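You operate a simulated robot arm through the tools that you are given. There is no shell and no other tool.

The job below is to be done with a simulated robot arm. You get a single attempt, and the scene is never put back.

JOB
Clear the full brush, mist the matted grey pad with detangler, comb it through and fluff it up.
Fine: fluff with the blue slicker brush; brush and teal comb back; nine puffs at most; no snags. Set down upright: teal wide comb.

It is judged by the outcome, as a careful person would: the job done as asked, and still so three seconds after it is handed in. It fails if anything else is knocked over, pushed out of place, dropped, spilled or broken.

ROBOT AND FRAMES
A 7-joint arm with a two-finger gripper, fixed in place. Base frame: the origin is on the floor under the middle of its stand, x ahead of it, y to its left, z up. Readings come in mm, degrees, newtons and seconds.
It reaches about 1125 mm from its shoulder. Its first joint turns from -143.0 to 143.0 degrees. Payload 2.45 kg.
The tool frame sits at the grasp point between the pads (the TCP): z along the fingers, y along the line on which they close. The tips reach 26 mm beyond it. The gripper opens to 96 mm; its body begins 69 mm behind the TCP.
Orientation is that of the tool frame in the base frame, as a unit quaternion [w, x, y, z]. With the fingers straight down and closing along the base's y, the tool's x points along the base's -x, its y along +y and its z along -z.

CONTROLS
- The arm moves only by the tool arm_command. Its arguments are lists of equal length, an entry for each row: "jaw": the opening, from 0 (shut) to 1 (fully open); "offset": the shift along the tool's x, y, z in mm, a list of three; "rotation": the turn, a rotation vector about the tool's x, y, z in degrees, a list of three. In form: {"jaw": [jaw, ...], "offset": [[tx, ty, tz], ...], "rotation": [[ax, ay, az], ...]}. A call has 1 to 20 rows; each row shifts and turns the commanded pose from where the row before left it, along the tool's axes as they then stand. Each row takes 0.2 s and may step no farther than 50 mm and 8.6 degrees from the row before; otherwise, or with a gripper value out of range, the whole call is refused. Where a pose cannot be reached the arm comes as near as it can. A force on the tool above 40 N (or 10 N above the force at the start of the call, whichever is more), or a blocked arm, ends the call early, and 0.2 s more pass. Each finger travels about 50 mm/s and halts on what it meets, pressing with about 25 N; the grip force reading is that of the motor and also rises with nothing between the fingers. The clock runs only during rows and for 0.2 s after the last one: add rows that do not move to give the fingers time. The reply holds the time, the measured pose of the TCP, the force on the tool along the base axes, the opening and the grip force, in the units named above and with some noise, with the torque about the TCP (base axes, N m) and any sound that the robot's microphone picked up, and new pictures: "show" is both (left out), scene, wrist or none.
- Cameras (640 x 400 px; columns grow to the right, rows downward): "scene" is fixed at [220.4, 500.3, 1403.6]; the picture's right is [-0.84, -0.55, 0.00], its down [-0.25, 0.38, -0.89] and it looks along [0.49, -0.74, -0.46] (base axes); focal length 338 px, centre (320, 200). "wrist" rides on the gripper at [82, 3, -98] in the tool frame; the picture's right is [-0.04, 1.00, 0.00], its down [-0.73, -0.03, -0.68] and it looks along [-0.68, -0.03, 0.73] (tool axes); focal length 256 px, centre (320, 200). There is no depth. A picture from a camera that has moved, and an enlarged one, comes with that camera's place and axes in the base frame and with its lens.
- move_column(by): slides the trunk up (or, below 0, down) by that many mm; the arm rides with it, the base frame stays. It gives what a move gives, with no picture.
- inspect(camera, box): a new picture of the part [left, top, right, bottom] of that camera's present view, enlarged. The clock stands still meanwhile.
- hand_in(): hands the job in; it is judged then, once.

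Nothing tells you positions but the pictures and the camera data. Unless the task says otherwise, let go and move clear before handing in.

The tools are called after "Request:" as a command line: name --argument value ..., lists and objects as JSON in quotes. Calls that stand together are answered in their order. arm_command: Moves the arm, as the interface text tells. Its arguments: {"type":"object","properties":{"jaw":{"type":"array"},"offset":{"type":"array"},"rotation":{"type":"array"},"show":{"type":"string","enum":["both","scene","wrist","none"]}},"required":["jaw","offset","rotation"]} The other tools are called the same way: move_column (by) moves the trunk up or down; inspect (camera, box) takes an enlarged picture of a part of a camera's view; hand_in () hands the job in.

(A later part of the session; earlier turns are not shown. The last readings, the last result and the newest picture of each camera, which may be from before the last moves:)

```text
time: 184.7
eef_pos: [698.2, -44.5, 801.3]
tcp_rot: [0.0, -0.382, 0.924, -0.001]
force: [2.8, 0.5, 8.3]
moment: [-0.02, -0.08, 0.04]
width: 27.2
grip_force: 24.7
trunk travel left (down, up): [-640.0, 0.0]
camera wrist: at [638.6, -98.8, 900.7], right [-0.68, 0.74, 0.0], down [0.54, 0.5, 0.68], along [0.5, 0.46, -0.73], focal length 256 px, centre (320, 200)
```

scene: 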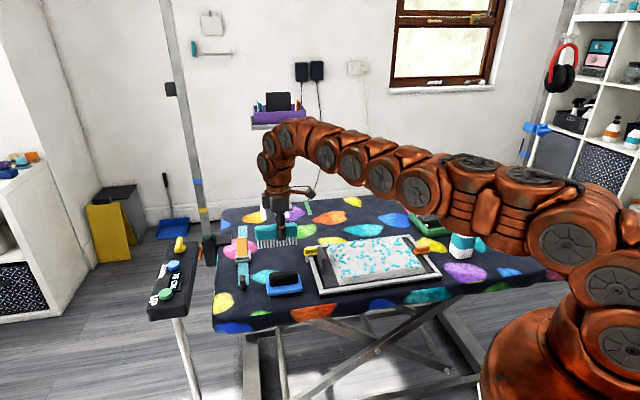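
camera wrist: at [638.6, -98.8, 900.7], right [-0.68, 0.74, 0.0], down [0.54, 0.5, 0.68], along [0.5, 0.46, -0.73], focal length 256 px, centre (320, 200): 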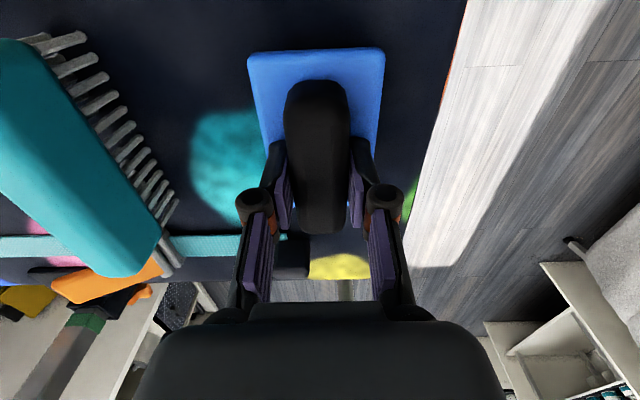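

Gripped. I'll lift slowly, clear everything, and carry the brush over the far end of the pad.

Request:
arm_command --jaw '[0, 0, 0, 0, 0, 0, 0, 0, 0, 0, 0, 0, 0, 0]' --offset '[[0, 0, -4], [0, 0, -7], [0, 0, -14], [0, 0, -24], [0, 0, -30], [0, 0, -25], [16, -9, -8], [33, -19, 0], [35, -20, 0], [35, -20, 0], [35, -20, 0], [28, -17, 0], [16, -9, 0], [0, 0, 0]]' --rotation '[[0, 0, 0], [0, 0, 0], [0, 0, 0], [0, 0, 0], [0, 0, 0], [0, 0, 0], [0, 0, 0], [0, 0, 0], [0, 0, 0], [0, 0, 0], [0, 0, 0], [0, 0, 0], [0, 0, 0], [0, 0, 0]]' --show "both"

Request:
inspect --camera "scene" --box '[300, 190, 440, 300]'

```text
time: 187.7
eef_pos: [638.2, -264.6, 913.8]
tcp_rot: [-0.001, -0.382, 0.924, -0.001]
force: [0.0, 1.3, -0.9]
moment: [0.03, 0.0, 0.01]
width: 27.2
grip_force: 25.2
trunk travel left (down, up): [-640.0, 0.0]
camera wrist: at [577.9, -318.9, 1011.5], right [-0.68, 0.74, 0.0], down [0.54, 0.5, 0.68], along [0.5, 0.46, -0.73], focal length 256 px, centre (320, 200)
```

scene: 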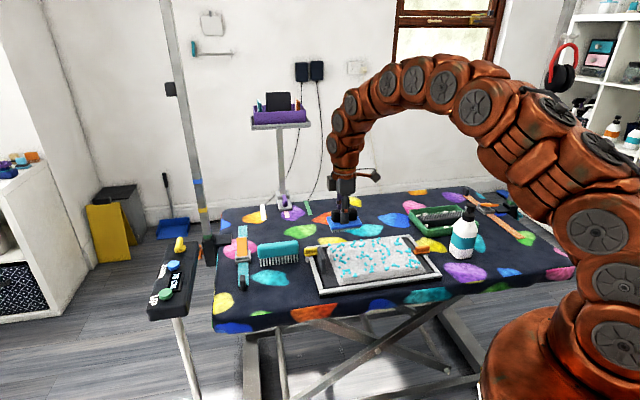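
wrist: 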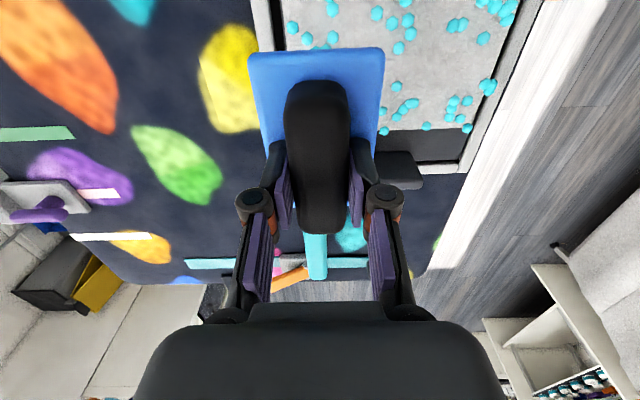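

```text
3.64 times, centred on (370, 245) of scene
camera zoom: at [220.4, 500.3, 1403.6], right [-0.84, -0.55, 0.0], down [-0.25, 0.38, -0.89], along [0.49, -0.74, -0.46], focal length 1230 px, centre (138, 36)
```

zoom: 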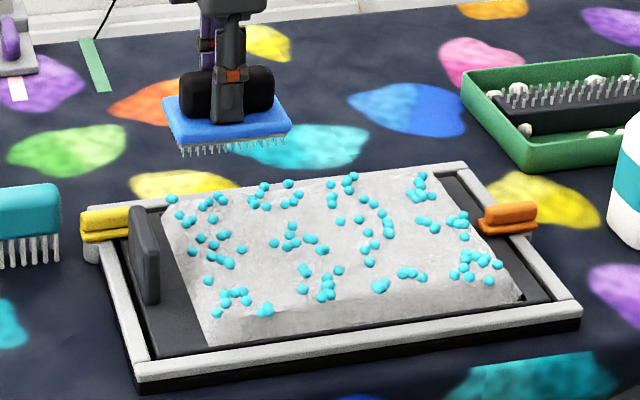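

Over the far-left part of the pad. I'll lower to just above the surface and feel for contact.

Request:
arm_command --jaw '[0, 0, 0, 0, 0, 0]' --offset '[[0, 0, 25], [0, 0, 25], [0, 0, 16], [0, 0, 6], [0, 0, 2.5], [0, 0, 0]]' --rotation '[[0, 0, 0], [0, 0, 0], [0, 0, 0], [0, 0, 0], [0, 0, 0], [0, 0, 0]]' --show "none"

Request:
inspect --camera "scene" --box '[310, 210, 430, 300]'

```text
time: 189.1
eef_pos: [639.7, -265.0, 838.9]
tcp_rot: [0.0, -0.382, 0.924, -0.001]
force: [-0.4, 0.3, -1.4]
moment: [0.01, 0.02, 0.0]
width: 27.1
grip_force: 25.1
trunk travel left (down, up): [-640.0, 0.0]
```

```text
4.44 times, centred on (370, 255) of scene
camera zoom: at [220.4, 500.3, 1403.6], right [-0.84, -0.55, 0.0], down [-0.25, 0.38, -0.89], along [0.49, -0.74, -0.46], focal length 1504 px, centre (98, -44)
```

zoom: 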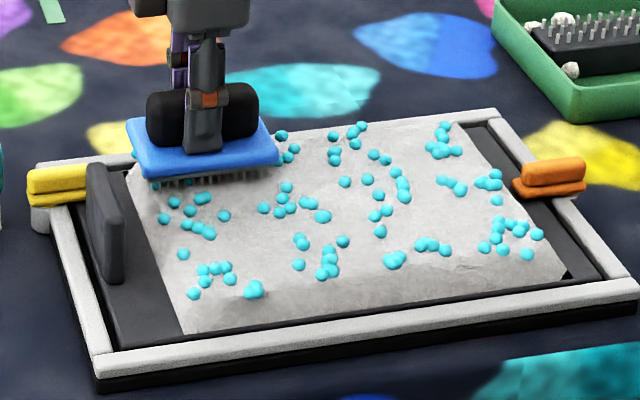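

Request:
arm_command --jaw '[0, 0, 0, 0]' --offset '[[6, 0, 0], [0, 0, 1], [0, 0, 1], [0, 0, 0]]' --rotation '[[0, 0, 0], [0, 0, 0], [0, 0, 0], [0, 0, 0]]' --show "none"

```text
time: 190.1
eef_pos: [634.9, -271.0, 838.4]
tcp_rot: [0.0, -0.382, 0.924, -0.002]
force: [0.4, -0.6, 0.0]
moment: [0.07, -0.02, 0.02]
width: 27.4
grip_force: 25.2
trunk travel left (down, up): [-640.0, 0.0]
```

Request:
arm_command --jaw '[0, 0, 0]' --offset '[[0, 0, 0.5], [0, 0, 0.4], [0, 0, 0]]' --rotation '[[0, 0, 0], [0, 0, 0], [0, 0, 0]]' --show "none"

```text
time: 190.8
eef_pos: [635.7, -270.4, 838.3]
tcp_rot: [0.0, -0.382, 0.924, -0.003]
force: [1.0, -3.4, 9.4]
moment: [-0.14, 0.07, 0.0]
width: 27.3
grip_force: 24.7
trunk travel left (down, up): [-640.0, 0.0]
```

Light contact. First slow fluffing stroke across the pad.

Request:
arm_command --jaw '[0, 0, 0, 0, 0, 0, 0, 0, 0, 0, 0, 0]' --offset '[[0, 2, -0.3], [0, 5, 0], [0, 5, 0], [0, 5, 0], [0, 5, 0], [0, 5, 0], [0, 5, 0], [0, 5, 0], [0, 5, 0], [0, 5, 0], [0, 5, 0], [0, 5, 0]]' --rotation '[[0, 0, 0], [0, 0, 0], [0, 0, 0], [0, 0, 0], [0, 0, 0], [0, 0, 0], [0, 0, 0], [0, 0, 0], [0, 0, 0], [0, 0, 0], [0, 0, 0], [0, 0, 0]]' --show "none"

Request:
inspect --camera "scene" --box '[310, 210, 430, 300]'

```text
time: 193.4
eef_pos: [592.7, -227.2, 838.2]
tcp_rot: [-0.001, -0.383, 0.924, -0.001]
force: [2.4, -3.0, 14.4]
moment: [0.18, -0.37, -0.09]
width: 27.5
grip_force: 25.3
trunk travel left (down, up): [-640.0, 0.0]
```

```text
4.44 times, centred on (370, 255) of scene
camera zoom: at [220.4, 500.3, 1403.6], right [-0.84, -0.55, 0.0], down [-0.25, 0.38, -0.89], along [0.49, -0.74, -0.46], focal length 1504 px, centre (98, -44)
```

zoom: 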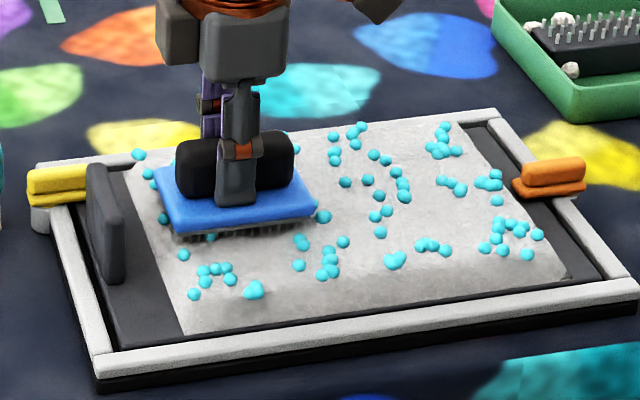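

Request:
arm_command --jaw '[0, 0, 0, 0, 0, 0, 0, 0, 0, 0, 0, 0]' --offset '[[0, 5, -0.4], [0, 5, 0], [0, 5, 0], [0, 5, 0], [0, 5, 0], [0, 5, 0], [0, 5, 0], [0, 5, 0], [0, 5, 0], [0, 5, 0], [0, 5, 0], [0, 0, 0]]' --rotation '[[0, 0, 0], [0, 0, 0], [0, 0, 0], [0, 0, 0], [0, 0, 0], [0, 0, 0], [0, 0, 0], [0, 0, 0], [0, 0, 0], [0, 0, 0], [0, 0, 0], [0, 0, 0]]' --show "none"

Request:
arm_command --jaw '[0, 0, 0, 0]' --offset '[[0, 0, -14], [30, 0, -25], [45, 0, 0], [0, 0, 0]]' --rotation '[[0, 0, 0], [0, 0, 0], [0, 0, 0], [0, 0, 0]]' --show "none"

Request:
inspect --camera "scene" --box '[320, 225, 430, 300]'

Request:
inspect --camera "wrist" --box '[40, 0, 300, 200]'

```text
time: 196.1
eef_pos: [556.0, -190.0, 837.5]
tcp_rot: [0.0, -0.381, 0.924, -0.002]
force: [1.2, -2.3, 12.0]
moment: [0.01, -0.08, 0.03]
width: 27.4
grip_force: 25.1
trunk travel left (down, up): [-640.0, 0.0]
```

```text
time: 197.1
eef_pos: [504.2, -242.1, 876.7]
tcp_rot: [0.0, -0.382, 0.924, -0.002]
force: [1.2, 0.0, -1.3]
moment: [0.02, 0.03, 0.01]
width: 27.3
grip_force: 24.9
trunk travel left (down, up): [-640.0, 0.0]
```

```text
5.33 times, centred on (375, 262) of scene
camera zoom: at [220.4, 500.3, 1403.6], right [-0.84, -0.55, 0.0], down [-0.25, 0.38, -0.89], along [0.49, -0.74, -0.46], focal length 1804 px, centre (27, -133)
```

zoom: 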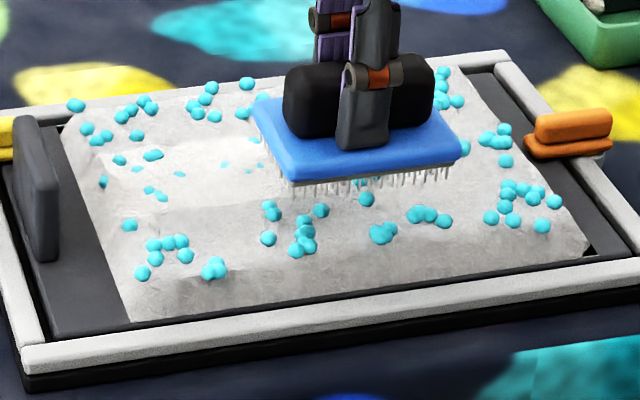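

```text
2.00 times, centred on (170, 100) of wrist
camera zoom: at [443.8, -296.7, 975.4], right [-0.68, 0.74, 0.0], down [0.54, 0.5, 0.68], along [0.5, 0.46, -0.73], focal length 512 px, centre (620, 400)
```

zoom: 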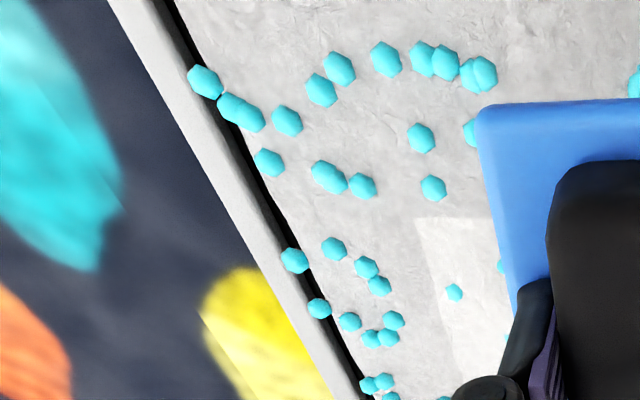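

The fluffing works: the middle cells are raised and white, while the side cells had less brush travel. I'll do dedicated strokes over each side column, starting with the far one.

Request:
arm_command --jaw '[0, 0, 0, 0, 0, 0, 0, 0, 0]' --offset '[[-18, -35, 0], [-18, -35, 0], [-18, -35, 0], [-18, -33, 0], [0, 0, 16], [0, 0, 14], [0, 0, 6], [0, 0, 1.5], [0, 0, 0]]' --rotation '[[0, 0, 0], [0, 0, 0], [0, 0, 0], [0, 0, 0], [0, 0, 0], [0, 0, 0], [0, 0, 0], [0, 0, 0], [0, 0, 0]]' --show "none"

Request:
inspect --camera "scene" --box '[310, 210, 420, 290]'

```text
time: 199.1
eef_pos: [651.8, -290.9, 839.8]
tcp_rot: [0.0, -0.382, 0.924, -0.001]
force: [0.0, 0.5, -1.4]
moment: [0.04, -0.01, 0.01]
width: 27.2
grip_force: 24.7
trunk travel left (down, up): [-640.0, 0.0]
```

```text
5.00 times, centred on (365, 250) of scene
camera zoom: at [220.4, 500.3, 1403.6], right [-0.84, -0.55, 0.0], down [-0.25, 0.38, -0.89], along [0.49, -0.74, -0.46], focal length 1692 px, centre (95, -50)
```

zoom: 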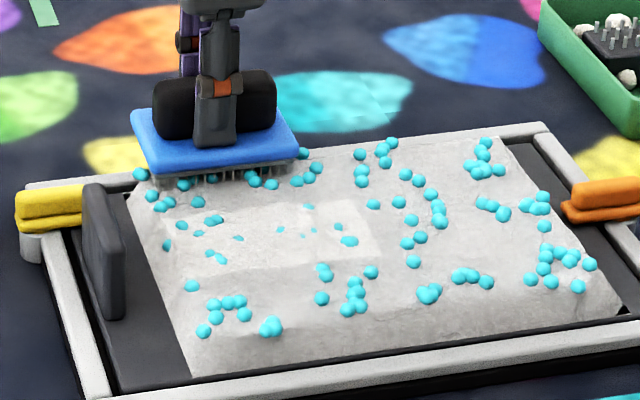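

Request:
arm_command --jaw '[0, 0, 0, 0]' --offset '[[0, 0, 0.8], [0, 0, 0.7], [0, 0, 0.4], [0, 0, 0]]' --rotation '[[0, 0, 0], [0, 0, 0], [0, 0, 0], [0, 0, 0]]' --show "none"

```text
time: 200.1
eef_pos: [651.2, -290.0, 838.2]
tcp_rot: [0.001, -0.382, 0.924, -0.002]
force: [1.0, -0.2, 4.1]
moment: [0.16, -0.06, -0.03]
width: 27.1
grip_force: 25.2
trunk travel left (down, up): [-640.0, 0.0]
```

Request:
arm_command --jaw '[0, 0, 0, 0, 0, 0, 0, 0, 0, 0, 0, 0, 0]' --offset '[[0, 3, 0.1], [0, 5, 0], [0, 5, 0], [0, 5, 0], [0, 5, 0], [0, 5, 0], [0, 5, 0], [0, 5, 0], [0, 5, 0], [0, 5, 0], [0, 5, 0], [0, 5, 0], [0, 0, 0]]' --rotation '[[0, 0, 0], [0, 0, 0], [0, 0, 0], [0, 0, 0], [0, 0, 0], [0, 0, 0], [0, 0, 0], [0, 0, 0], [0, 0, 0], [0, 0, 0], [0, 0, 0], [0, 0, 0], [0, 0, 0]]' --show "none"

Request:
arm_command --jaw '[0, 0, 0, 0, 0, 0, 0, 0, 0, 0, 0, 0, 0]' --offset '[[0, -3, 0], [0, -5, 0], [0, -5, 0], [0, -5, 0], [0, -5, 0], [0, -5, 0], [0, -5, 0], [0, -5, 0], [0, -5, 0], [0, -5, 0], [0, -5, 0], [0, -5, 0], [0, 0, 0]]' --rotation '[[0, 0, 0], [0, 0, 0], [0, 0, 0], [0, 0, 0], [0, 0, 0], [0, 0, 0], [0, 0, 0], [0, 0, 0], [0, 0, 0], [0, 0, 0], [0, 0, 0], [0, 0, 0], [0, 0, 0]]' --show "none"

Request:
inspect --camera "scene" --box '[310, 210, 420, 290]'

```text
time: 202.8
eef_pos: [610.3, -249.8, 836.5]
tcp_rot: [0.001, -0.382, 0.924, -0.002]
force: [4.5, -3.5, 16.9]
moment: [-0.03, -0.02, 0.04]
width: 27.4
grip_force: 24.8
trunk travel left (down, up): [-640.0, 0.0]
```

```text
time: 205.7
eef_pos: [650.6, -288.9, 837.2]
tcp_rot: [0.0, -0.382, 0.924, -0.002]
force: [-2.1, 2.3, 8.0]
moment: [0.24, 0.11, 0.02]
width: 27.4
grip_force: 25.3
trunk travel left (down, up): [-640.0, 0.0]
```

```text
5.00 times, centred on (365, 250) of scene
camera zoom: at [220.4, 500.3, 1403.6], right [-0.84, -0.55, 0.0], down [-0.25, 0.38, -0.89], along [0.49, -0.74, -0.46], focal length 1692 px, centre (95, -50)
```

zoom: 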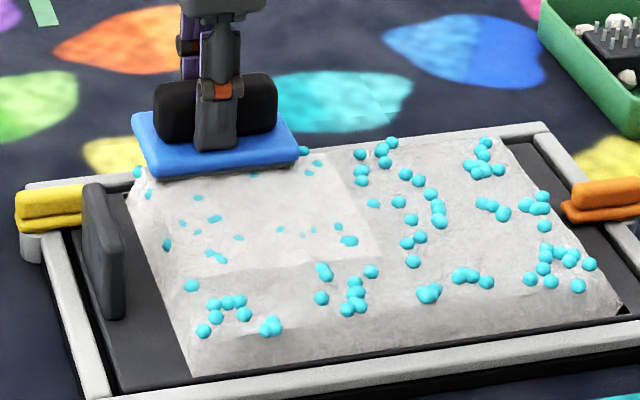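

The far column is fluffed now too. I'll continue with one full-width stroke right across to the near column.

Request:
arm_command --jaw '[0, 0, 0, 0, 0, 0, 0, 0, 0, 0, 0, 0, 0, 0, 0, 0, 0, 0]' --offset '[[0, 3, -0.3], [0, 5, 0], [0, 5, 0], [0, 5, 0], [0, 5, 0], [0, 5, 0], [0, 5, 0], [0, 5, -0.2], [0, 5, 0], [0, 5, 0], [0, 5, 0], [0, 5, 0], [0, 5, 0], [0, 5, 0], [0, 5, 0], [0, 5, 0], [0, 5, 0], [0, 5, 0]]' --rotation '[[0, 0, 0], [0, 0, 0], [0, 0, 0], [0, 0, 0], [0, 0, 0], [0, 0, 0], [0, 0, 0], [0, 0, 0], [0, 0, 0], [0, 0, 0], [0, 0, 0], [0, 0, 0], [0, 0, 0], [0, 0, 0], [0, 0, 0], [0, 0, 0], [0, 0, 0], [0, 0, 0]]' --show "none"

Request:
arm_command --jaw '[0, 0, 0, 0, 0, 0, 0, 0, 0, 0, 0, 0, 0, 0, 0, 0, 0, 0]' --offset '[[0, 5, 0], [0, 5, 0], [0, 5, 0], [0, 5, 0], [0, 5, 0], [0, 5, 0], [0, 5, 0], [0, 5, 0], [0, 5, 0], [0, 5, 0], [0, 5, 0], [0, 5, 0], [0, 5, 0], [0, 5, 0], [0, 5, 0], [0, 5, 0], [0, 5, 0], [0, 0, 0]]' --rotation '[[0, 0, 0], [0, 0, 0], [0, 0, 0], [0, 0, 0], [0, 0, 0], [0, 0, 0], [0, 0, 0], [0, 0, 0], [0, 0, 0], [0, 0, 0], [0, 0, 0], [0, 0, 0], [0, 0, 0], [0, 0, 0], [0, 0, 0], [0, 0, 0], [0, 0, 0], [0, 0, 0]]' --show "none"

Request:
inspect --camera "scene" --box '[310, 210, 430, 300]'

```text
time: 209.4
eef_pos: [588.8, -225.7, 837.7]
tcp_rot: [0.001, -0.382, 0.924, -0.002]
force: [0.0, -1.2, 5.4]
moment: [0.08, 0.03, 0.02]
width: 27.6
grip_force: 25.0
trunk travel left (down, up): [-640.0, 0.0]
```

```text
time: 213.2
eef_pos: [530.6, -167.3, 837.7]
tcp_rot: [0.0, -0.382, 0.924, -0.002]
force: [3.7, -3.3, 13.5]
moment: [-0.18, -0.1, 0.02]
width: 27.3
grip_force: 25.2
trunk travel left (down, up): [-640.0, 0.0]
```

```text
4.44 times, centred on (370, 255) of scene
camera zoom: at [220.4, 500.3, 1403.6], right [-0.84, -0.55, 0.0], down [-0.25, 0.38, -0.89], along [0.49, -0.74, -0.46], focal length 1504 px, centre (98, -44)
```

zoom: 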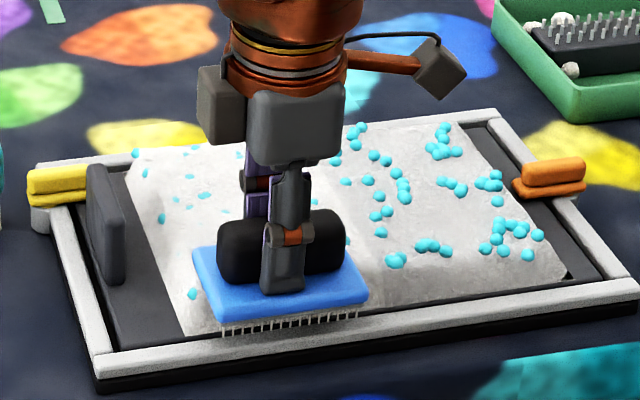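

Request:
arm_command --jaw '[0, 0, 0, 0, 0, 0, 0, 0, 0, 0, 0, 0, 0]' --offset '[[0, -3, -0.3], [0, -5, 0], [0, -5, 0], [0, -5, 0], [0, -5, 0], [0, -5, 0], [0, -5, 0], [0, -5, 0], [0, -5, 0], [0, -5, 0], [0, -5, 0], [0, -5, 0], [0, 0, 0]]' --rotation '[[0, 0, 0], [0, 0, 0], [0, 0, 0], [0, 0, 0], [0, 0, 0], [0, 0, 0], [0, 0, 0], [0, 0, 0], [0, 0, 0], [0, 0, 0], [0, 0, 0], [0, 0, 0], [0, 0, 0]]' --show "none"

Request:
arm_command --jaw '[0, 0, 0, 0]' --offset '[[0, 0, -15], [40, 0, -25], [45, 0, 0], [0, 0, 0]]' --rotation '[[0, 0, 0], [0, 0, 0], [0, 0, 0], [0, 0, 0]]' --show "none"

Request:
inspect --camera "scene" --box '[315, 225, 425, 300]'

```text
time: 216.1
eef_pos: [569.9, -208.4, 838.5]
tcp_rot: [0.0, -0.381, 0.924, -0.002]
force: [-1.8, 1.3, 4.3]
moment: [0.14, 0.1, 0.0]
width: 27.5
grip_force: 25.3
trunk travel left (down, up): [-640.0, 0.0]
```

```text
time: 217.1
eef_pos: [508.9, -265.9, 877.7]
tcp_rot: [-0.001, -0.382, 0.924, -0.002]
force: [0.7, 0.0, -1.4]
moment: [0.03, 0.0, 0.03]
width: 27.5
grip_force: 25.7
trunk travel left (down, up): [-640.0, 0.0]
```

```text
5.33 times, centred on (370, 262) of scene
camera zoom: at [220.4, 500.3, 1403.6], right [-0.84, -0.55, 0.0], down [-0.25, 0.38, -0.89], along [0.49, -0.74, -0.46], focal length 1804 px, centre (53, -133)
```

zoom: 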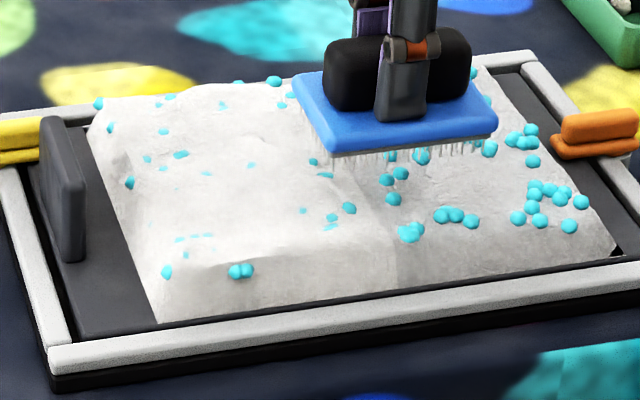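

The far half is well fluffed in all three columns. Now the near half (rows 1 and 2), starting at the far column again.

Request:
arm_command --jaw '[0, 0, 0, 0, 0, 0, 0, 0, 0]' --offset '[[18, -40, 0], [18, -40, 0], [19, -40, 0], [0, 0, 18], [0, 0, 14], [0, 0, 5], [0, 0, 1.5], [0, 0, 0.6], [0, 0, 0]]' --rotation '[[0, 0, 0], [0, 0, 0], [0, 0, 0], [0, 0, 0], [0, 0, 0], [0, 0, 0], [0, 0, 0], [0, 0, 0], [0, 0, 0]]' --show "none"

Request:
inspect --camera "scene" --box '[330, 205, 450, 295]'

```text
time: 219.1
eef_pos: [555.2, -390.7, 839.6]
tcp_rot: [0.0, -0.382, 0.924, -0.003]
force: [0.5, 0.4, -1.1]
moment: [0.0, 0.01, 0.01]
width: 27.5
grip_force: 25.0
trunk travel left (down, up): [-640.0, 0.0]
```

```text
4.44 times, centred on (390, 250) of scene
camera zoom: at [220.4, 500.3, 1403.6], right [-0.84, -0.55, 0.0], down [-0.25, 0.38, -0.89], along [0.49, -0.74, -0.46], focal length 1504 px, centre (9, -22)
```

zoom: 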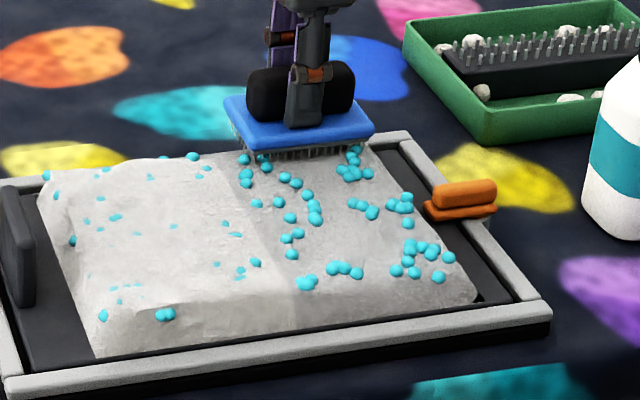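

Request:
arm_command --jaw '[0, 0, 0, 0]' --offset '[[0, 0, 0.7], [0, 0, 0.6], [0, 0, 0.4], [0, 0, 0]]' --rotation '[[0, 0, 0], [0, 0, 0], [0, 0, 0], [0, 0, 0]]' --show "none"

```text
time: 220.1
eef_pos: [555.3, -391.8, 836.7]
tcp_rot: [0.0, -0.382, 0.924, -0.002]
force: [-1.0, 0.6, 2.2]
moment: [0.09, 0.06, 0.04]
width: 27.2
grip_force: 25.5
trunk travel left (down, up): [-640.0, 0.0]
```

Light contact. Strokes out and back over the far column of the near half.

Request:
arm_command --jaw '[0, 0, 0, 0, 0, 0, 0, 0, 0, 0, 0, 0, 0]' --offset '[[0, 3, 0.3], [0, 5, 0], [0, 5, 0], [0, 5, 0], [0, 5, 0], [0, 5, 0], [0, 5, 0], [0, 5, 0], [0, 5, 0], [0, 5, 0], [0, 5, 0], [0, 5, 0], [0, 0, 0]]' --rotation '[[0, 0, 0], [0, 0, 0], [0, 0, 0], [0, 0, 0], [0, 0, 0], [0, 0, 0], [0, 0, 0], [0, 0, 0], [0, 0, 0], [0, 0, 0], [0, 0, 0], [0, 0, 0], [0, 0, 0]]' --show "none"

Request:
arm_command --jaw '[0, 0, 0, 0, 0, 0, 0, 0, 0, 0, 0, 0, 0]' --offset '[[0, -3, 0], [0, -5, 0], [0, -5, 0], [0, -5, 0], [0, -5, 0], [0, -5, 0], [0, -5, 0], [0, -5, 0], [0, -5, 0], [0, -5, 0], [0, -5, 0], [0, -5, 0], [0, 0, 0]]' --rotation '[[0, 0, 0], [0, 0, 0], [0, 0, 0], [0, 0, 0], [0, 0, 0], [0, 0, 0], [0, 0, 0], [0, 0, 0], [0, 0, 0], [0, 0, 0], [0, 0, 0], [0, 0, 0], [0, 0, 0]]' --show "none"

Request:
inspect --camera "scene" --box '[330, 205, 450, 295]'

```text
time: 222.8
eef_pos: [513.2, -350.6, 836.9]
tcp_rot: [0.0, -0.382, 0.924, -0.001]
force: [2.2, -2.7, 19.2]
moment: [0.03, -0.01, -0.01]
width: 27.5
grip_force: 25.4
trunk travel left (down, up): [-640.0, 0.0]
```

```text
time: 225.7
eef_pos: [555.5, -391.5, 837.2]
tcp_rot: [0.0, -0.382, 0.924, -0.001]
force: [-2.2, 2.8, 8.5]
moment: [0.25, 0.23, 0.02]
width: 27.3
grip_force: 24.9
trunk travel left (down, up): [-640.0, 0.0]
```

```text
4.44 times, centred on (390, 250) of scene
camera zoom: at [220.4, 500.3, 1403.6], right [-0.84, -0.55, 0.0], down [-0.25, 0.38, -0.89], along [0.49, -0.74, -0.46], focal length 1504 px, centre (9, -22)
```

zoom: 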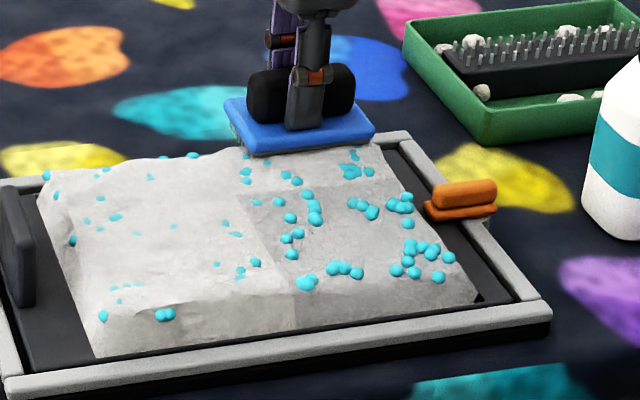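

Request:
arm_command --jaw '[0, 0, 0, 0, 0, 0, 0, 0, 0, 0, 0, 0, 0, 0, 0, 0, 0, 0]' --offset '[[0, 3, -0.3], [0, 5, 0], [0, 5, -0.2], [0, 5, 0], [0, 5, 0], [0, 5, 0], [0, 5, 0], [0, 5, -0.2], [0, 5, 0], [0, 5, 0], [0, 5, 0], [0, 5, 0], [0, 5, 0], [0, 5, 0], [0, 5, 0], [0, 5, 0], [0, 5, 0], [0, 5, 0]]' --rotation '[[0, 0, 0], [0, 0, 0], [0, 0, 0], [0, 0, 0], [0, 0, 0], [0, 0, 0], [0, 0, 0], [0, 0, 0], [0, 0, 0], [0, 0, 0], [0, 0, 0], [0, 0, 0], [0, 0, 0], [0, 0, 0], [0, 0, 0], [0, 0, 0], [0, 0, 0], [0, 0, 0]]' --show "none"

Request:
arm_command --jaw '[0, 0, 0, 0, 0, 0, 0, 0, 0, 0, 0, 0, 0, 0, 0, 0, 0, 0, 0]' --offset '[[0, 5, 0.1], [0, 5, 0], [0, 5, 0], [0, 5, 0], [0, 5, 0], [0, 5, 0], [0, 5, 0], [0, 5, 0], [0, 5, 0], [0, 5, 0], [0, 5, 0], [0, 5, 0], [0, 5, 0], [0, 5, 0], [0, 5, 0], [0, 5, 0], [0, 5, 0], [0, 5, 0], [0, 0, 0]]' --rotation '[[0, 0, 0], [0, 0, 0], [0, 0, 0], [0, 0, 0], [0, 0, 0], [0, 0, 0], [0, 0, 0], [0, 0, 0], [0, 0, 0], [0, 0, 0], [0, 0, 0], [0, 0, 0], [0, 0, 0], [0, 0, 0], [0, 0, 0], [0, 0, 0], [0, 0, 0], [0, 0, 0], [0, 0, 0]]' --show "none"

Request:
inspect --camera "scene" --box '[330, 215, 450, 305]'

```text
time: 229.4
eef_pos: [493.9, -329.5, 838.3]
tcp_rot: [-0.001, -0.381, 0.924, -0.002]
force: [0.6, -0.4, 0.0]
moment: [0.06, -0.02, -0.01]
width: 27.1
grip_force: 24.9
trunk travel left (down, up): [-640.0, 0.0]
```

```text
time: 233.4
eef_pos: [428.4, -266.1, 837.1]
tcp_rot: [-0.001, -0.382, 0.924, -0.001]
force: [1.3, -4.1, 15.5]
moment: [-0.05, -0.19, 0.01]
width: 27.4
grip_force: 24.7
trunk travel left (down, up): [-640.0, 0.0]
```

```text
4.44 times, centred on (390, 260) of scene
camera zoom: at [220.4, 500.3, 1403.6], right [-0.84, -0.55, 0.0], down [-0.25, 0.38, -0.89], along [0.49, -0.74, -0.46], focal length 1504 px, centre (9, -67)
```

zoom: 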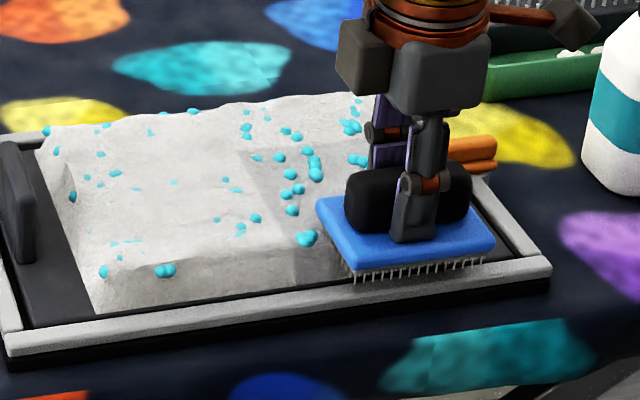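

The middle of that stroke lost contact, so I'll stroke back through the near and middle columns, checking the contact force.

Request:
arm_command --jaw '[0, 0, 0, 0, 0, 0, 0, 0, 0, 0, 0, 0, 0]' --offset '[[0, -3, -0.2], [0, -5, 0], [0, -5, 0], [0, -5, 0], [0, -5, 0], [0, -5, 0], [0, -5, 0], [0, -5, 0], [0, -5, 0], [0, -5, 0], [0, -5, 0], [0, -5, 0], [0, 0, 0]]' --rotation '[[0, 0, 0], [0, 0, 0], [0, 0, 0], [0, 0, 0], [0, 0, 0], [0, 0, 0], [0, 0, 0], [0, 0, 0], [0, 0, 0], [0, 0, 0], [0, 0, 0], [0, 0, 0], [0, 0, 0]]' --show "none"

```text
time: 236.2
eef_pos: [471.7, -307.9, 837.6]
tcp_rot: [0.0, -0.382, 0.924, -0.002]
force: [-2.0, 0.6, 6.9]
moment: [0.07, 0.19, 0.01]
width: 27.3
grip_force: 25.4
trunk travel left (down, up): [-640.0, 0.0]
```

Request:
arm_command --jaw '[0, 0, 0, 0, 0, 0, 0, 0, 0, 0, 0, 0, 0]' --offset '[[0, -5, 0], [0, -5, 0], [0, -5, 0], [0, -5, 0], [0, -5, 0], [0, -5, 0], [0, -5, 0], [0, -5, 0], [0, -5, 0], [0, -5, 0], [0, -5, 0], [0, -5, 0], [0, 0, 0]]' --rotation '[[0, 0, 0], [0, 0, 0], [0, 0, 0], [0, 0, 0], [0, 0, 0], [0, 0, 0], [0, 0, 0], [0, 0, 0], [0, 0, 0], [0, 0, 0], [0, 0, 0], [0, 0, 0], [0, 0, 0]]' --show "none"

Request:
inspect --camera "scene" --box '[330, 215, 450, 305]'

```text
time: 239.1
eef_pos: [512.7, -350.8, 838.0]
tcp_rot: [0.0, -0.382, 0.924, -0.002]
force: [-0.9, -0.1, -0.7]
moment: [-0.02, -0.02, -0.01]
width: 27.2
grip_force: 25.0
trunk travel left (down, up): [-640.0, 0.0]
```

```text
4.44 times, centred on (390, 260) of scene
camera zoom: at [220.4, 500.3, 1403.6], right [-0.84, -0.55, 0.0], down [-0.25, 0.38, -0.89], along [0.49, -0.74, -0.46], focal length 1504 px, centre (9, -67)
```

zoom: 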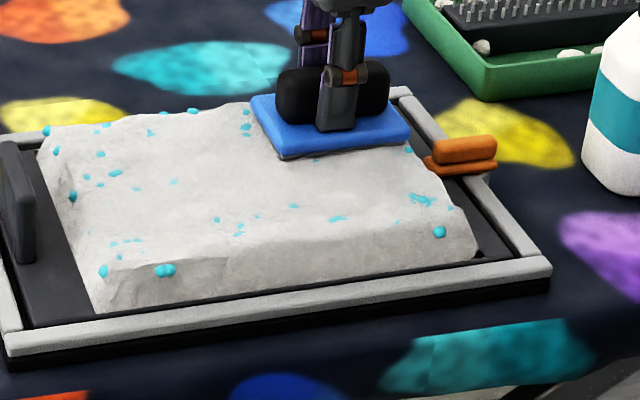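

Almost everything is raised now. I'll lift and inspect the whole pad.

Request:
arm_command --jaw '[0, 0, 0, 0, 0, 0]' --offset '[[0, 0, -15], [0, 0, -25], [40, 25, -20], [45, 45, 0], [30, 40, 0], [0, 0, 0]]' --rotation '[[0, 0, 0], [0, 0, 0], [0, 0, 0], [0, 0, 0], [0, 0, 0], [0, 0, 0]]' --show "wrist"

Request:
inspect --camera "scene" --box '[310, 220, 450, 310]'

Request:
inspect --camera "wrist" --box '[60, 0, 360, 300]'

```text
refused: row 3 steps farther than a row can; nothing moved
```

```text
4.44 times, centred on (380, 265) of scene
camera zoom: at [220.4, 500.3, 1403.6], right [-0.84, -0.55, 0.0], down [-0.25, 0.38, -0.89], along [0.49, -0.74, -0.46], focal length 1504 px, centre (53, -89)
```

zoom: 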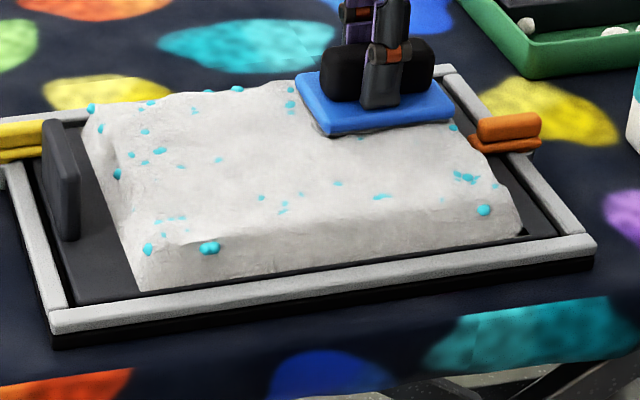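

```text
1.33 times, centred on (210, 150) of wrist
camera zoom: at [452.9, -404.6, 936.8], right [-0.68, 0.74, 0.0], down [0.54, 0.5, 0.68], along [0.5, 0.46, -0.73], focal length 341 px, centre (467, 267)
```

zoom: 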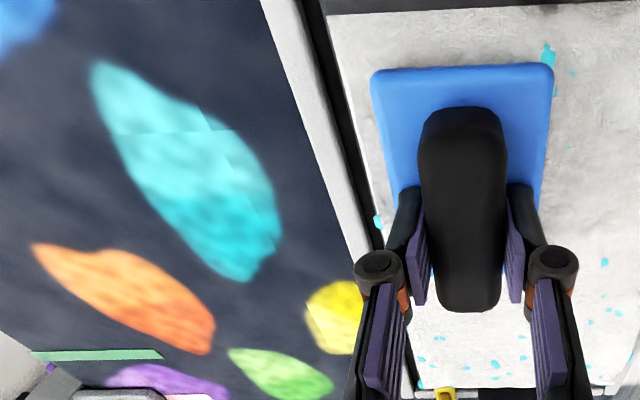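

That row was too long a step. I'll lift in smaller steps and take a proper overview.

Request:
arm_command --jaw '[0, 0, 0, 0, 0, 0, 0]' --offset '[[0, 0, -15], [0, 0, -25], [15, 25, -20], [15, 40, 0], [15, 40, 0], [15, 40, 0], [0, 0, 0]]' --rotation '[[0, 0, 0], [0, 0, 0], [0, 0, 0], [0, 0, 0], [0, 0, 0], [0, 0, 0], [0, 0, 0]]' --show "both"

Request:
inspect --camera "scene" --box '[320, 225, 390, 295]'

Request:
inspect --camera "wrist" --box '[40, 0, 280, 250]'

```text
time: 240.7
eef_pos: [368.0, -290.1, 897.8]
tcp_rot: [-0.001, -0.382, 0.924, -0.001]
force: [0.6, 0.1, -1.9]
moment: [0.0, 0.05, 0.0]
width: 27.4
grip_force: 24.9
trunk travel left (down, up): [-640.0, 0.0]
camera wrist: at [307.4, -343.0, 996.5], right [-0.68, 0.74, 0.0], down [0.54, 0.5, 0.68], along [0.5, 0.46, -0.74], focal length 256 px, centre (320, 200)
```

scene: 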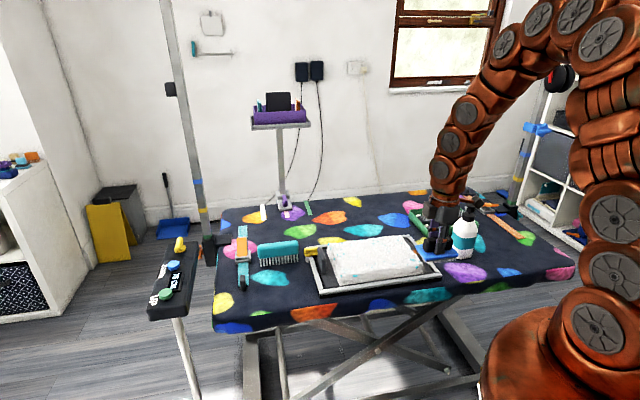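
wrist: 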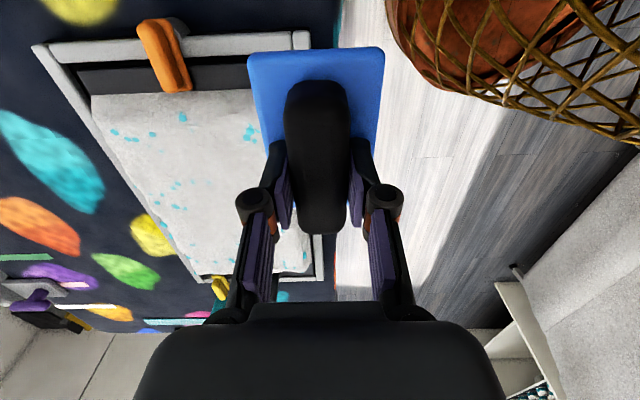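

```text
5.71 times, centred on (355, 260) of scene
camera zoom: at [220.4, 500.3, 1403.6], right [-0.84, -0.55, 0.0], down [-0.25, 0.38, -0.89], along [0.49, -0.74, -0.46], focal length 1933 px, centre (120, -143)
```

zoom: 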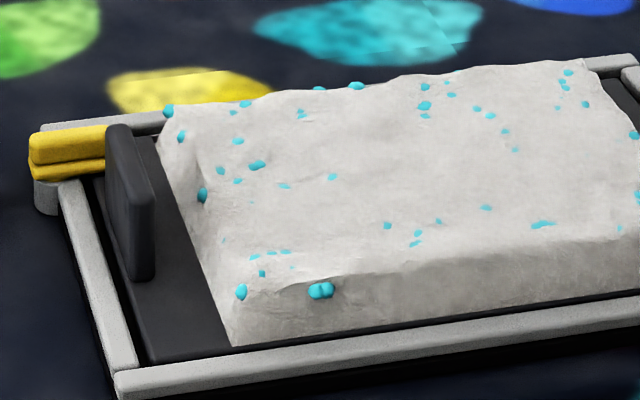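

```text
1.60 times, centred on (160, 125) of wrist
camera zoom: at [307.4, -343.0, 996.5], right [-0.68, 0.74, 0.0], down [0.54, 0.5, 0.68], along [0.5, 0.46, -0.74], focal length 410 px, centre (576, 320)
```

zoom: 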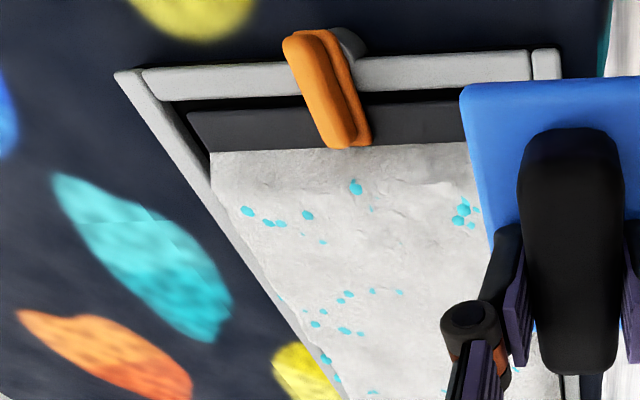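

The pad is raised everywhere. To be thorough, I'll give the near half one more full pass with steady contact, since a few drops there are still showing.

Request:
arm_command --jaw '[0, 0, 0, 0, 0, 0, 0, 0, 0, 0, 0]' --offset '[[-12, -36, 0], [-12, -38, 0], [-12, -38, 0], [-13, -38, 0], [-13, -38, 0], [0, 0, 20], [0, 0, 22], [0, 0, 12], [0, 0, 4], [0, 0, 2], [0, 0, 0]]' --rotation '[[0, 0, 0], [0, 0, 0], [0, 0, 0], [0, 0, 0], [0, 0, 0], [0, 0, 0], [0, 0, 0], [0, 0, 0], [0, 0, 0], [0, 0, 0], [0, 0, 0]]' --show "none"

```text
time: 243.1
eef_pos: [545.1, -379.1, 838.3]
tcp_rot: [0.0, -0.382, 0.924, -0.001]
force: [0.3, -0.8, 2.0]
moment: [0.09, 0.02, -0.01]
width: 27.4
grip_force: 25.0
trunk travel left (down, up): [-640.0, 0.0]
```

Request:
arm_command --jaw '[0, 0, 0, 0, 0, 0, 0, 0, 0, 0, 0, 0]' --offset '[[0, 3, 0.3], [0, 5, 0], [0, 5, 0], [0, 5, 0], [0, 5, 0], [0, 5, 0], [0, 5, 0], [0, 5, 0], [0, 5, 0], [0, 5, 0], [0, 5, 0], [0, 5, 0]]' --rotation '[[0, 0, 0], [0, 0, 0], [0, 0, 0], [0, 0, 0], [0, 0, 0], [0, 0, 0], [0, 0, 0], [0, 0, 0], [0, 0, 0], [0, 0, 0], [0, 0, 0], [0, 0, 0]]' --show "none"

```text
time: 245.7
eef_pos: [505.2, -339.1, 837.4]
tcp_rot: [0.001, -0.382, 0.924, -0.003]
force: [4.1, -4.0, 12.4]
moment: [-0.12, -0.08, -0.03]
width: 27.5
grip_force: 25.0
trunk travel left (down, up): [-640.0, 0.0]
```

Request:
arm_command --jaw '[0, 0, 0, 0, 0, 0, 0, 0, 0, 0, 0, 0]' --offset '[[0, 5, -0.1], [0, 5, 0], [0, 5, 0], [0, 5, 0], [0, 5, 0], [0, 5, 0], [0, 5, 0], [0, 5, 0], [0, 5, 0], [0, 5, 0], [0, 5, 0], [0, 5, 0]]' --rotation '[[0, 0, 0], [0, 0, 0], [0, 0, 0], [0, 0, 0], [0, 0, 0], [0, 0, 0], [0, 0, 0], [0, 0, 0], [0, 0, 0], [0, 0, 0], [0, 0, 0], [0, 0, 0]]' --show "none"

Request:
arm_command --jaw '[0, 0, 0, 0, 0, 0, 0, 0, 0, 0]' --offset '[[0, 5, -0.1], [0, 5, 0], [0, 5, 0], [0, 5, 0], [0, 5, 0], [0, 5, 0], [0, 5, 0], [0, 5, 0], [0, 0, -15], [0, 0, -25]]' --rotation '[[0, 0, 0], [0, 0, 0], [0, 0, 0], [0, 0, 0], [0, 0, 0], [0, 0, 0], [0, 0, 0], [0, 0, 0], [0, 0, 0], [0, 0, 0]]' --show "none"

Request:
inspect --camera "scene" --box '[310, 215, 450, 305]'

```text
time: 248.2
eef_pos: [461.5, -295.5, 838.5]
tcp_rot: [0.002, -0.382, 0.924, -0.002]
force: [3.6, -2.1, 10.2]
moment: [-0.03, 0.11, 0.01]
width: 27.5
grip_force: 25.2
trunk travel left (down, up): [-640.0, 0.0]
```

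```text
time: 250.4
eef_pos: [433.4, -267.8, 875.5]
tcp_rot: [-0.001, -0.381, 0.924, -0.001]
force: [0.3, 0.1, -1.7]
moment: [0.04, 0.0, -0.01]
width: 27.3
grip_force: 25.5
trunk travel left (down, up): [-640.0, 0.0]
```

```text
4.44 times, centred on (380, 260) of scene
camera zoom: at [220.4, 500.3, 1403.6], right [-0.84, -0.55, 0.0], down [-0.25, 0.38, -0.89], along [0.49, -0.74, -0.46], focal length 1504 px, centre (53, -67)
```

zoom: 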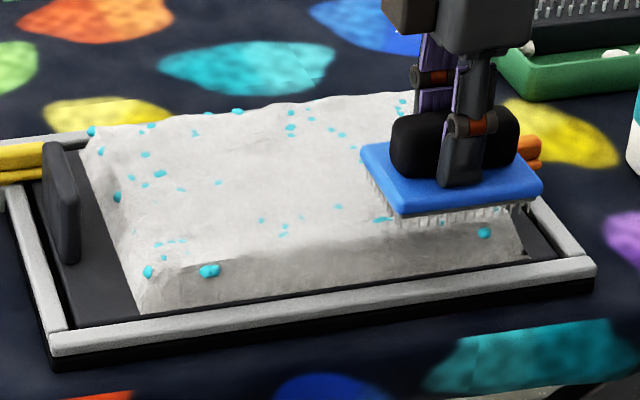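

No further change, so the fluffing is complete over the whole pad. I'll take the brush home.

Request:
arm_command --jaw '[0, 0, 0, 0, 0, 0, 0, 0, 0, 0, 0, 0, 0]' --offset '[[0, 0, -18], [-12, -1, -20], [-30, -3, 0], [-38, -3.5, 0], [-40, -3.5, 0], [-40, -3.5, 0], [-40, -3.5, 0], [-40, -3.5, 0], [-40, -3.5, 0], [-34, -3, 0], [-20, -1.5, 0], [-11.7, -0.9, 0], [0, 0, 0]]' --rotation '[[0, 0, 0], [0, 0, 0], [0, 0, 0], [0, 0, 0], [0, 0, 0], [0, 0, 0], [0, 0, 0], [0, 0, 0], [0, 0, 0], [0, 0, 0], [0, 0, 0], [0, 0, 0], [0, 0, 0]]' --show "none"

Request:
inspect --camera "scene" --box '[230, 200, 330, 300]'

```text
time: 253.2
eef_pos: [700.1, -44.9, 916.0]
tcp_rot: [0.0, -0.381, 0.925, -0.002]
force: [-0.1, 0.3, -0.9]
moment: [-0.02, -0.01, 0.02]
width: 27.5
grip_force: 24.7
trunk travel left (down, up): [-640.0, 0.0]
```

```text
4.00 times, centred on (280, 250) of scene
camera zoom: at [220.4, 500.3, 1403.6], right [-0.84, -0.55, 0.0], down [-0.25, 0.38, -0.89], along [0.49, -0.74, -0.46], focal length 1353 px, centre (480, 0)
```

zoom: 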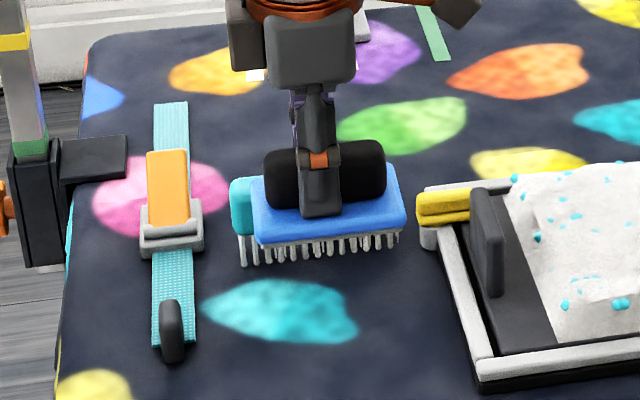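

Request:
arm_command --jaw '[0, 0, 0, 0, 0, 0, 0]' --offset '[[0, 0, 20], [0, 0, 30], [0, 0, 30], [0, 0, 18], [0, 0, 8], [0, 0, 3], [0, 0, 0]]' --rotation '[[0, 0, 0], [0, 0, 0], [0, 0, 0], [0, 0, 0], [0, 0, 0], [0, 0, 0], [0, 0, 0]]' --show "none"

```text
time: 254.8
eef_pos: [699.9, -46.0, 807.2]
tcp_rot: [0.0, -0.382, 0.924, -0.002]
force: [-1.1, 0.1, -0.9]
moment: [0.03, -0.01, 0.01]
width: 27.4
grip_force: 24.9
trunk travel left (down, up): [-640.0, 0.0]
```

Request:
arm_command --jaw '[0, 0, 0, 0]' --offset '[[0, 0, 2], [0, 0, 1.5], [0, 0, 1], [0, 0, 0]]' --rotation '[[0, 0, 0], [0, 0, 0], [0, 0, 0], [0, 0, 0]]' --show "none"

```text
time: 255.8
eef_pos: [699.9, -43.7, 801.7]
tcp_rot: [0.001, -0.382, 0.924, -0.002]
force: [1.0, 1.5, 2.3]
moment: [0.21, 0.0, -0.05]
width: 27.2
grip_force: 25.0
trunk travel left (down, up): [-640.0, 0.0]
```

The brush is touching down. I'll press slightly, then open gently.

Request:
arm_command --jaw '[0, 0, 0.3, 0.34, 0.4, 0.5, 0.6, 0.65, 0.65]' --offset '[[0, 0, 0.5], [0, 0, -0.2], [0, 0, 0], [0, 0, 0], [0, 0, 0], [0, 0, 0], [0, 0, 0], [0, 0, 0], [0, 0, 0]]' --rotation '[[0, 0, 0], [0, 0, 0], [0, 0, 0], [0, 0, 0], [0, 0, 0], [0, 0, 0], [0, 0, 0], [0, 0, 0], [0, 0, 0]]' --show "wrist"

Request:
inspect --camera "scene" --box '[230, 220, 330, 310]'

```text
time: 257.9
eef_pos: [699.0, -44.5, 801.0]
tcp_rot: [0.0, -0.382, 0.924, -0.002]
force: [0.0, -0.1, 0.2]
moment: [0.0, 0.0, -0.02]
width: 62.4
grip_force: 0.0
trunk travel left (down, up): [-640.0, 0.0]
camera wrist: at [639.0, -98.9, 899.6], right [-0.68, 0.74, 0.0], down [0.54, 0.5, 0.68], along [0.5, 0.46, -0.73], focal length 256 px, centre (320, 200)
```

wrist: 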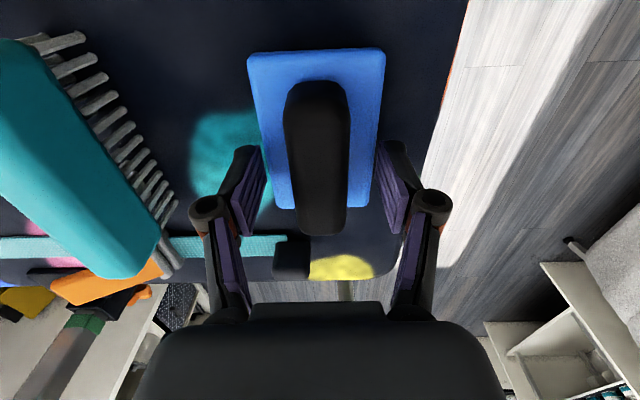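

```text
4.44 times, centred on (280, 265) of scene
camera zoom: at [220.4, 500.3, 1403.6], right [-0.84, -0.55, 0.0], down [-0.25, 0.38, -0.89], along [0.49, -0.74, -0.46], focal length 1504 px, centre (498, -89)
```

zoom: 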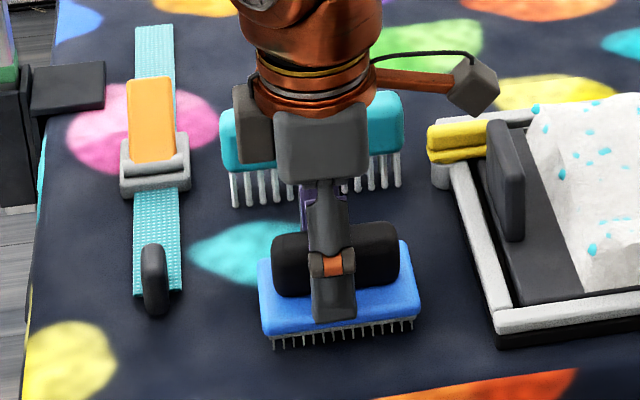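

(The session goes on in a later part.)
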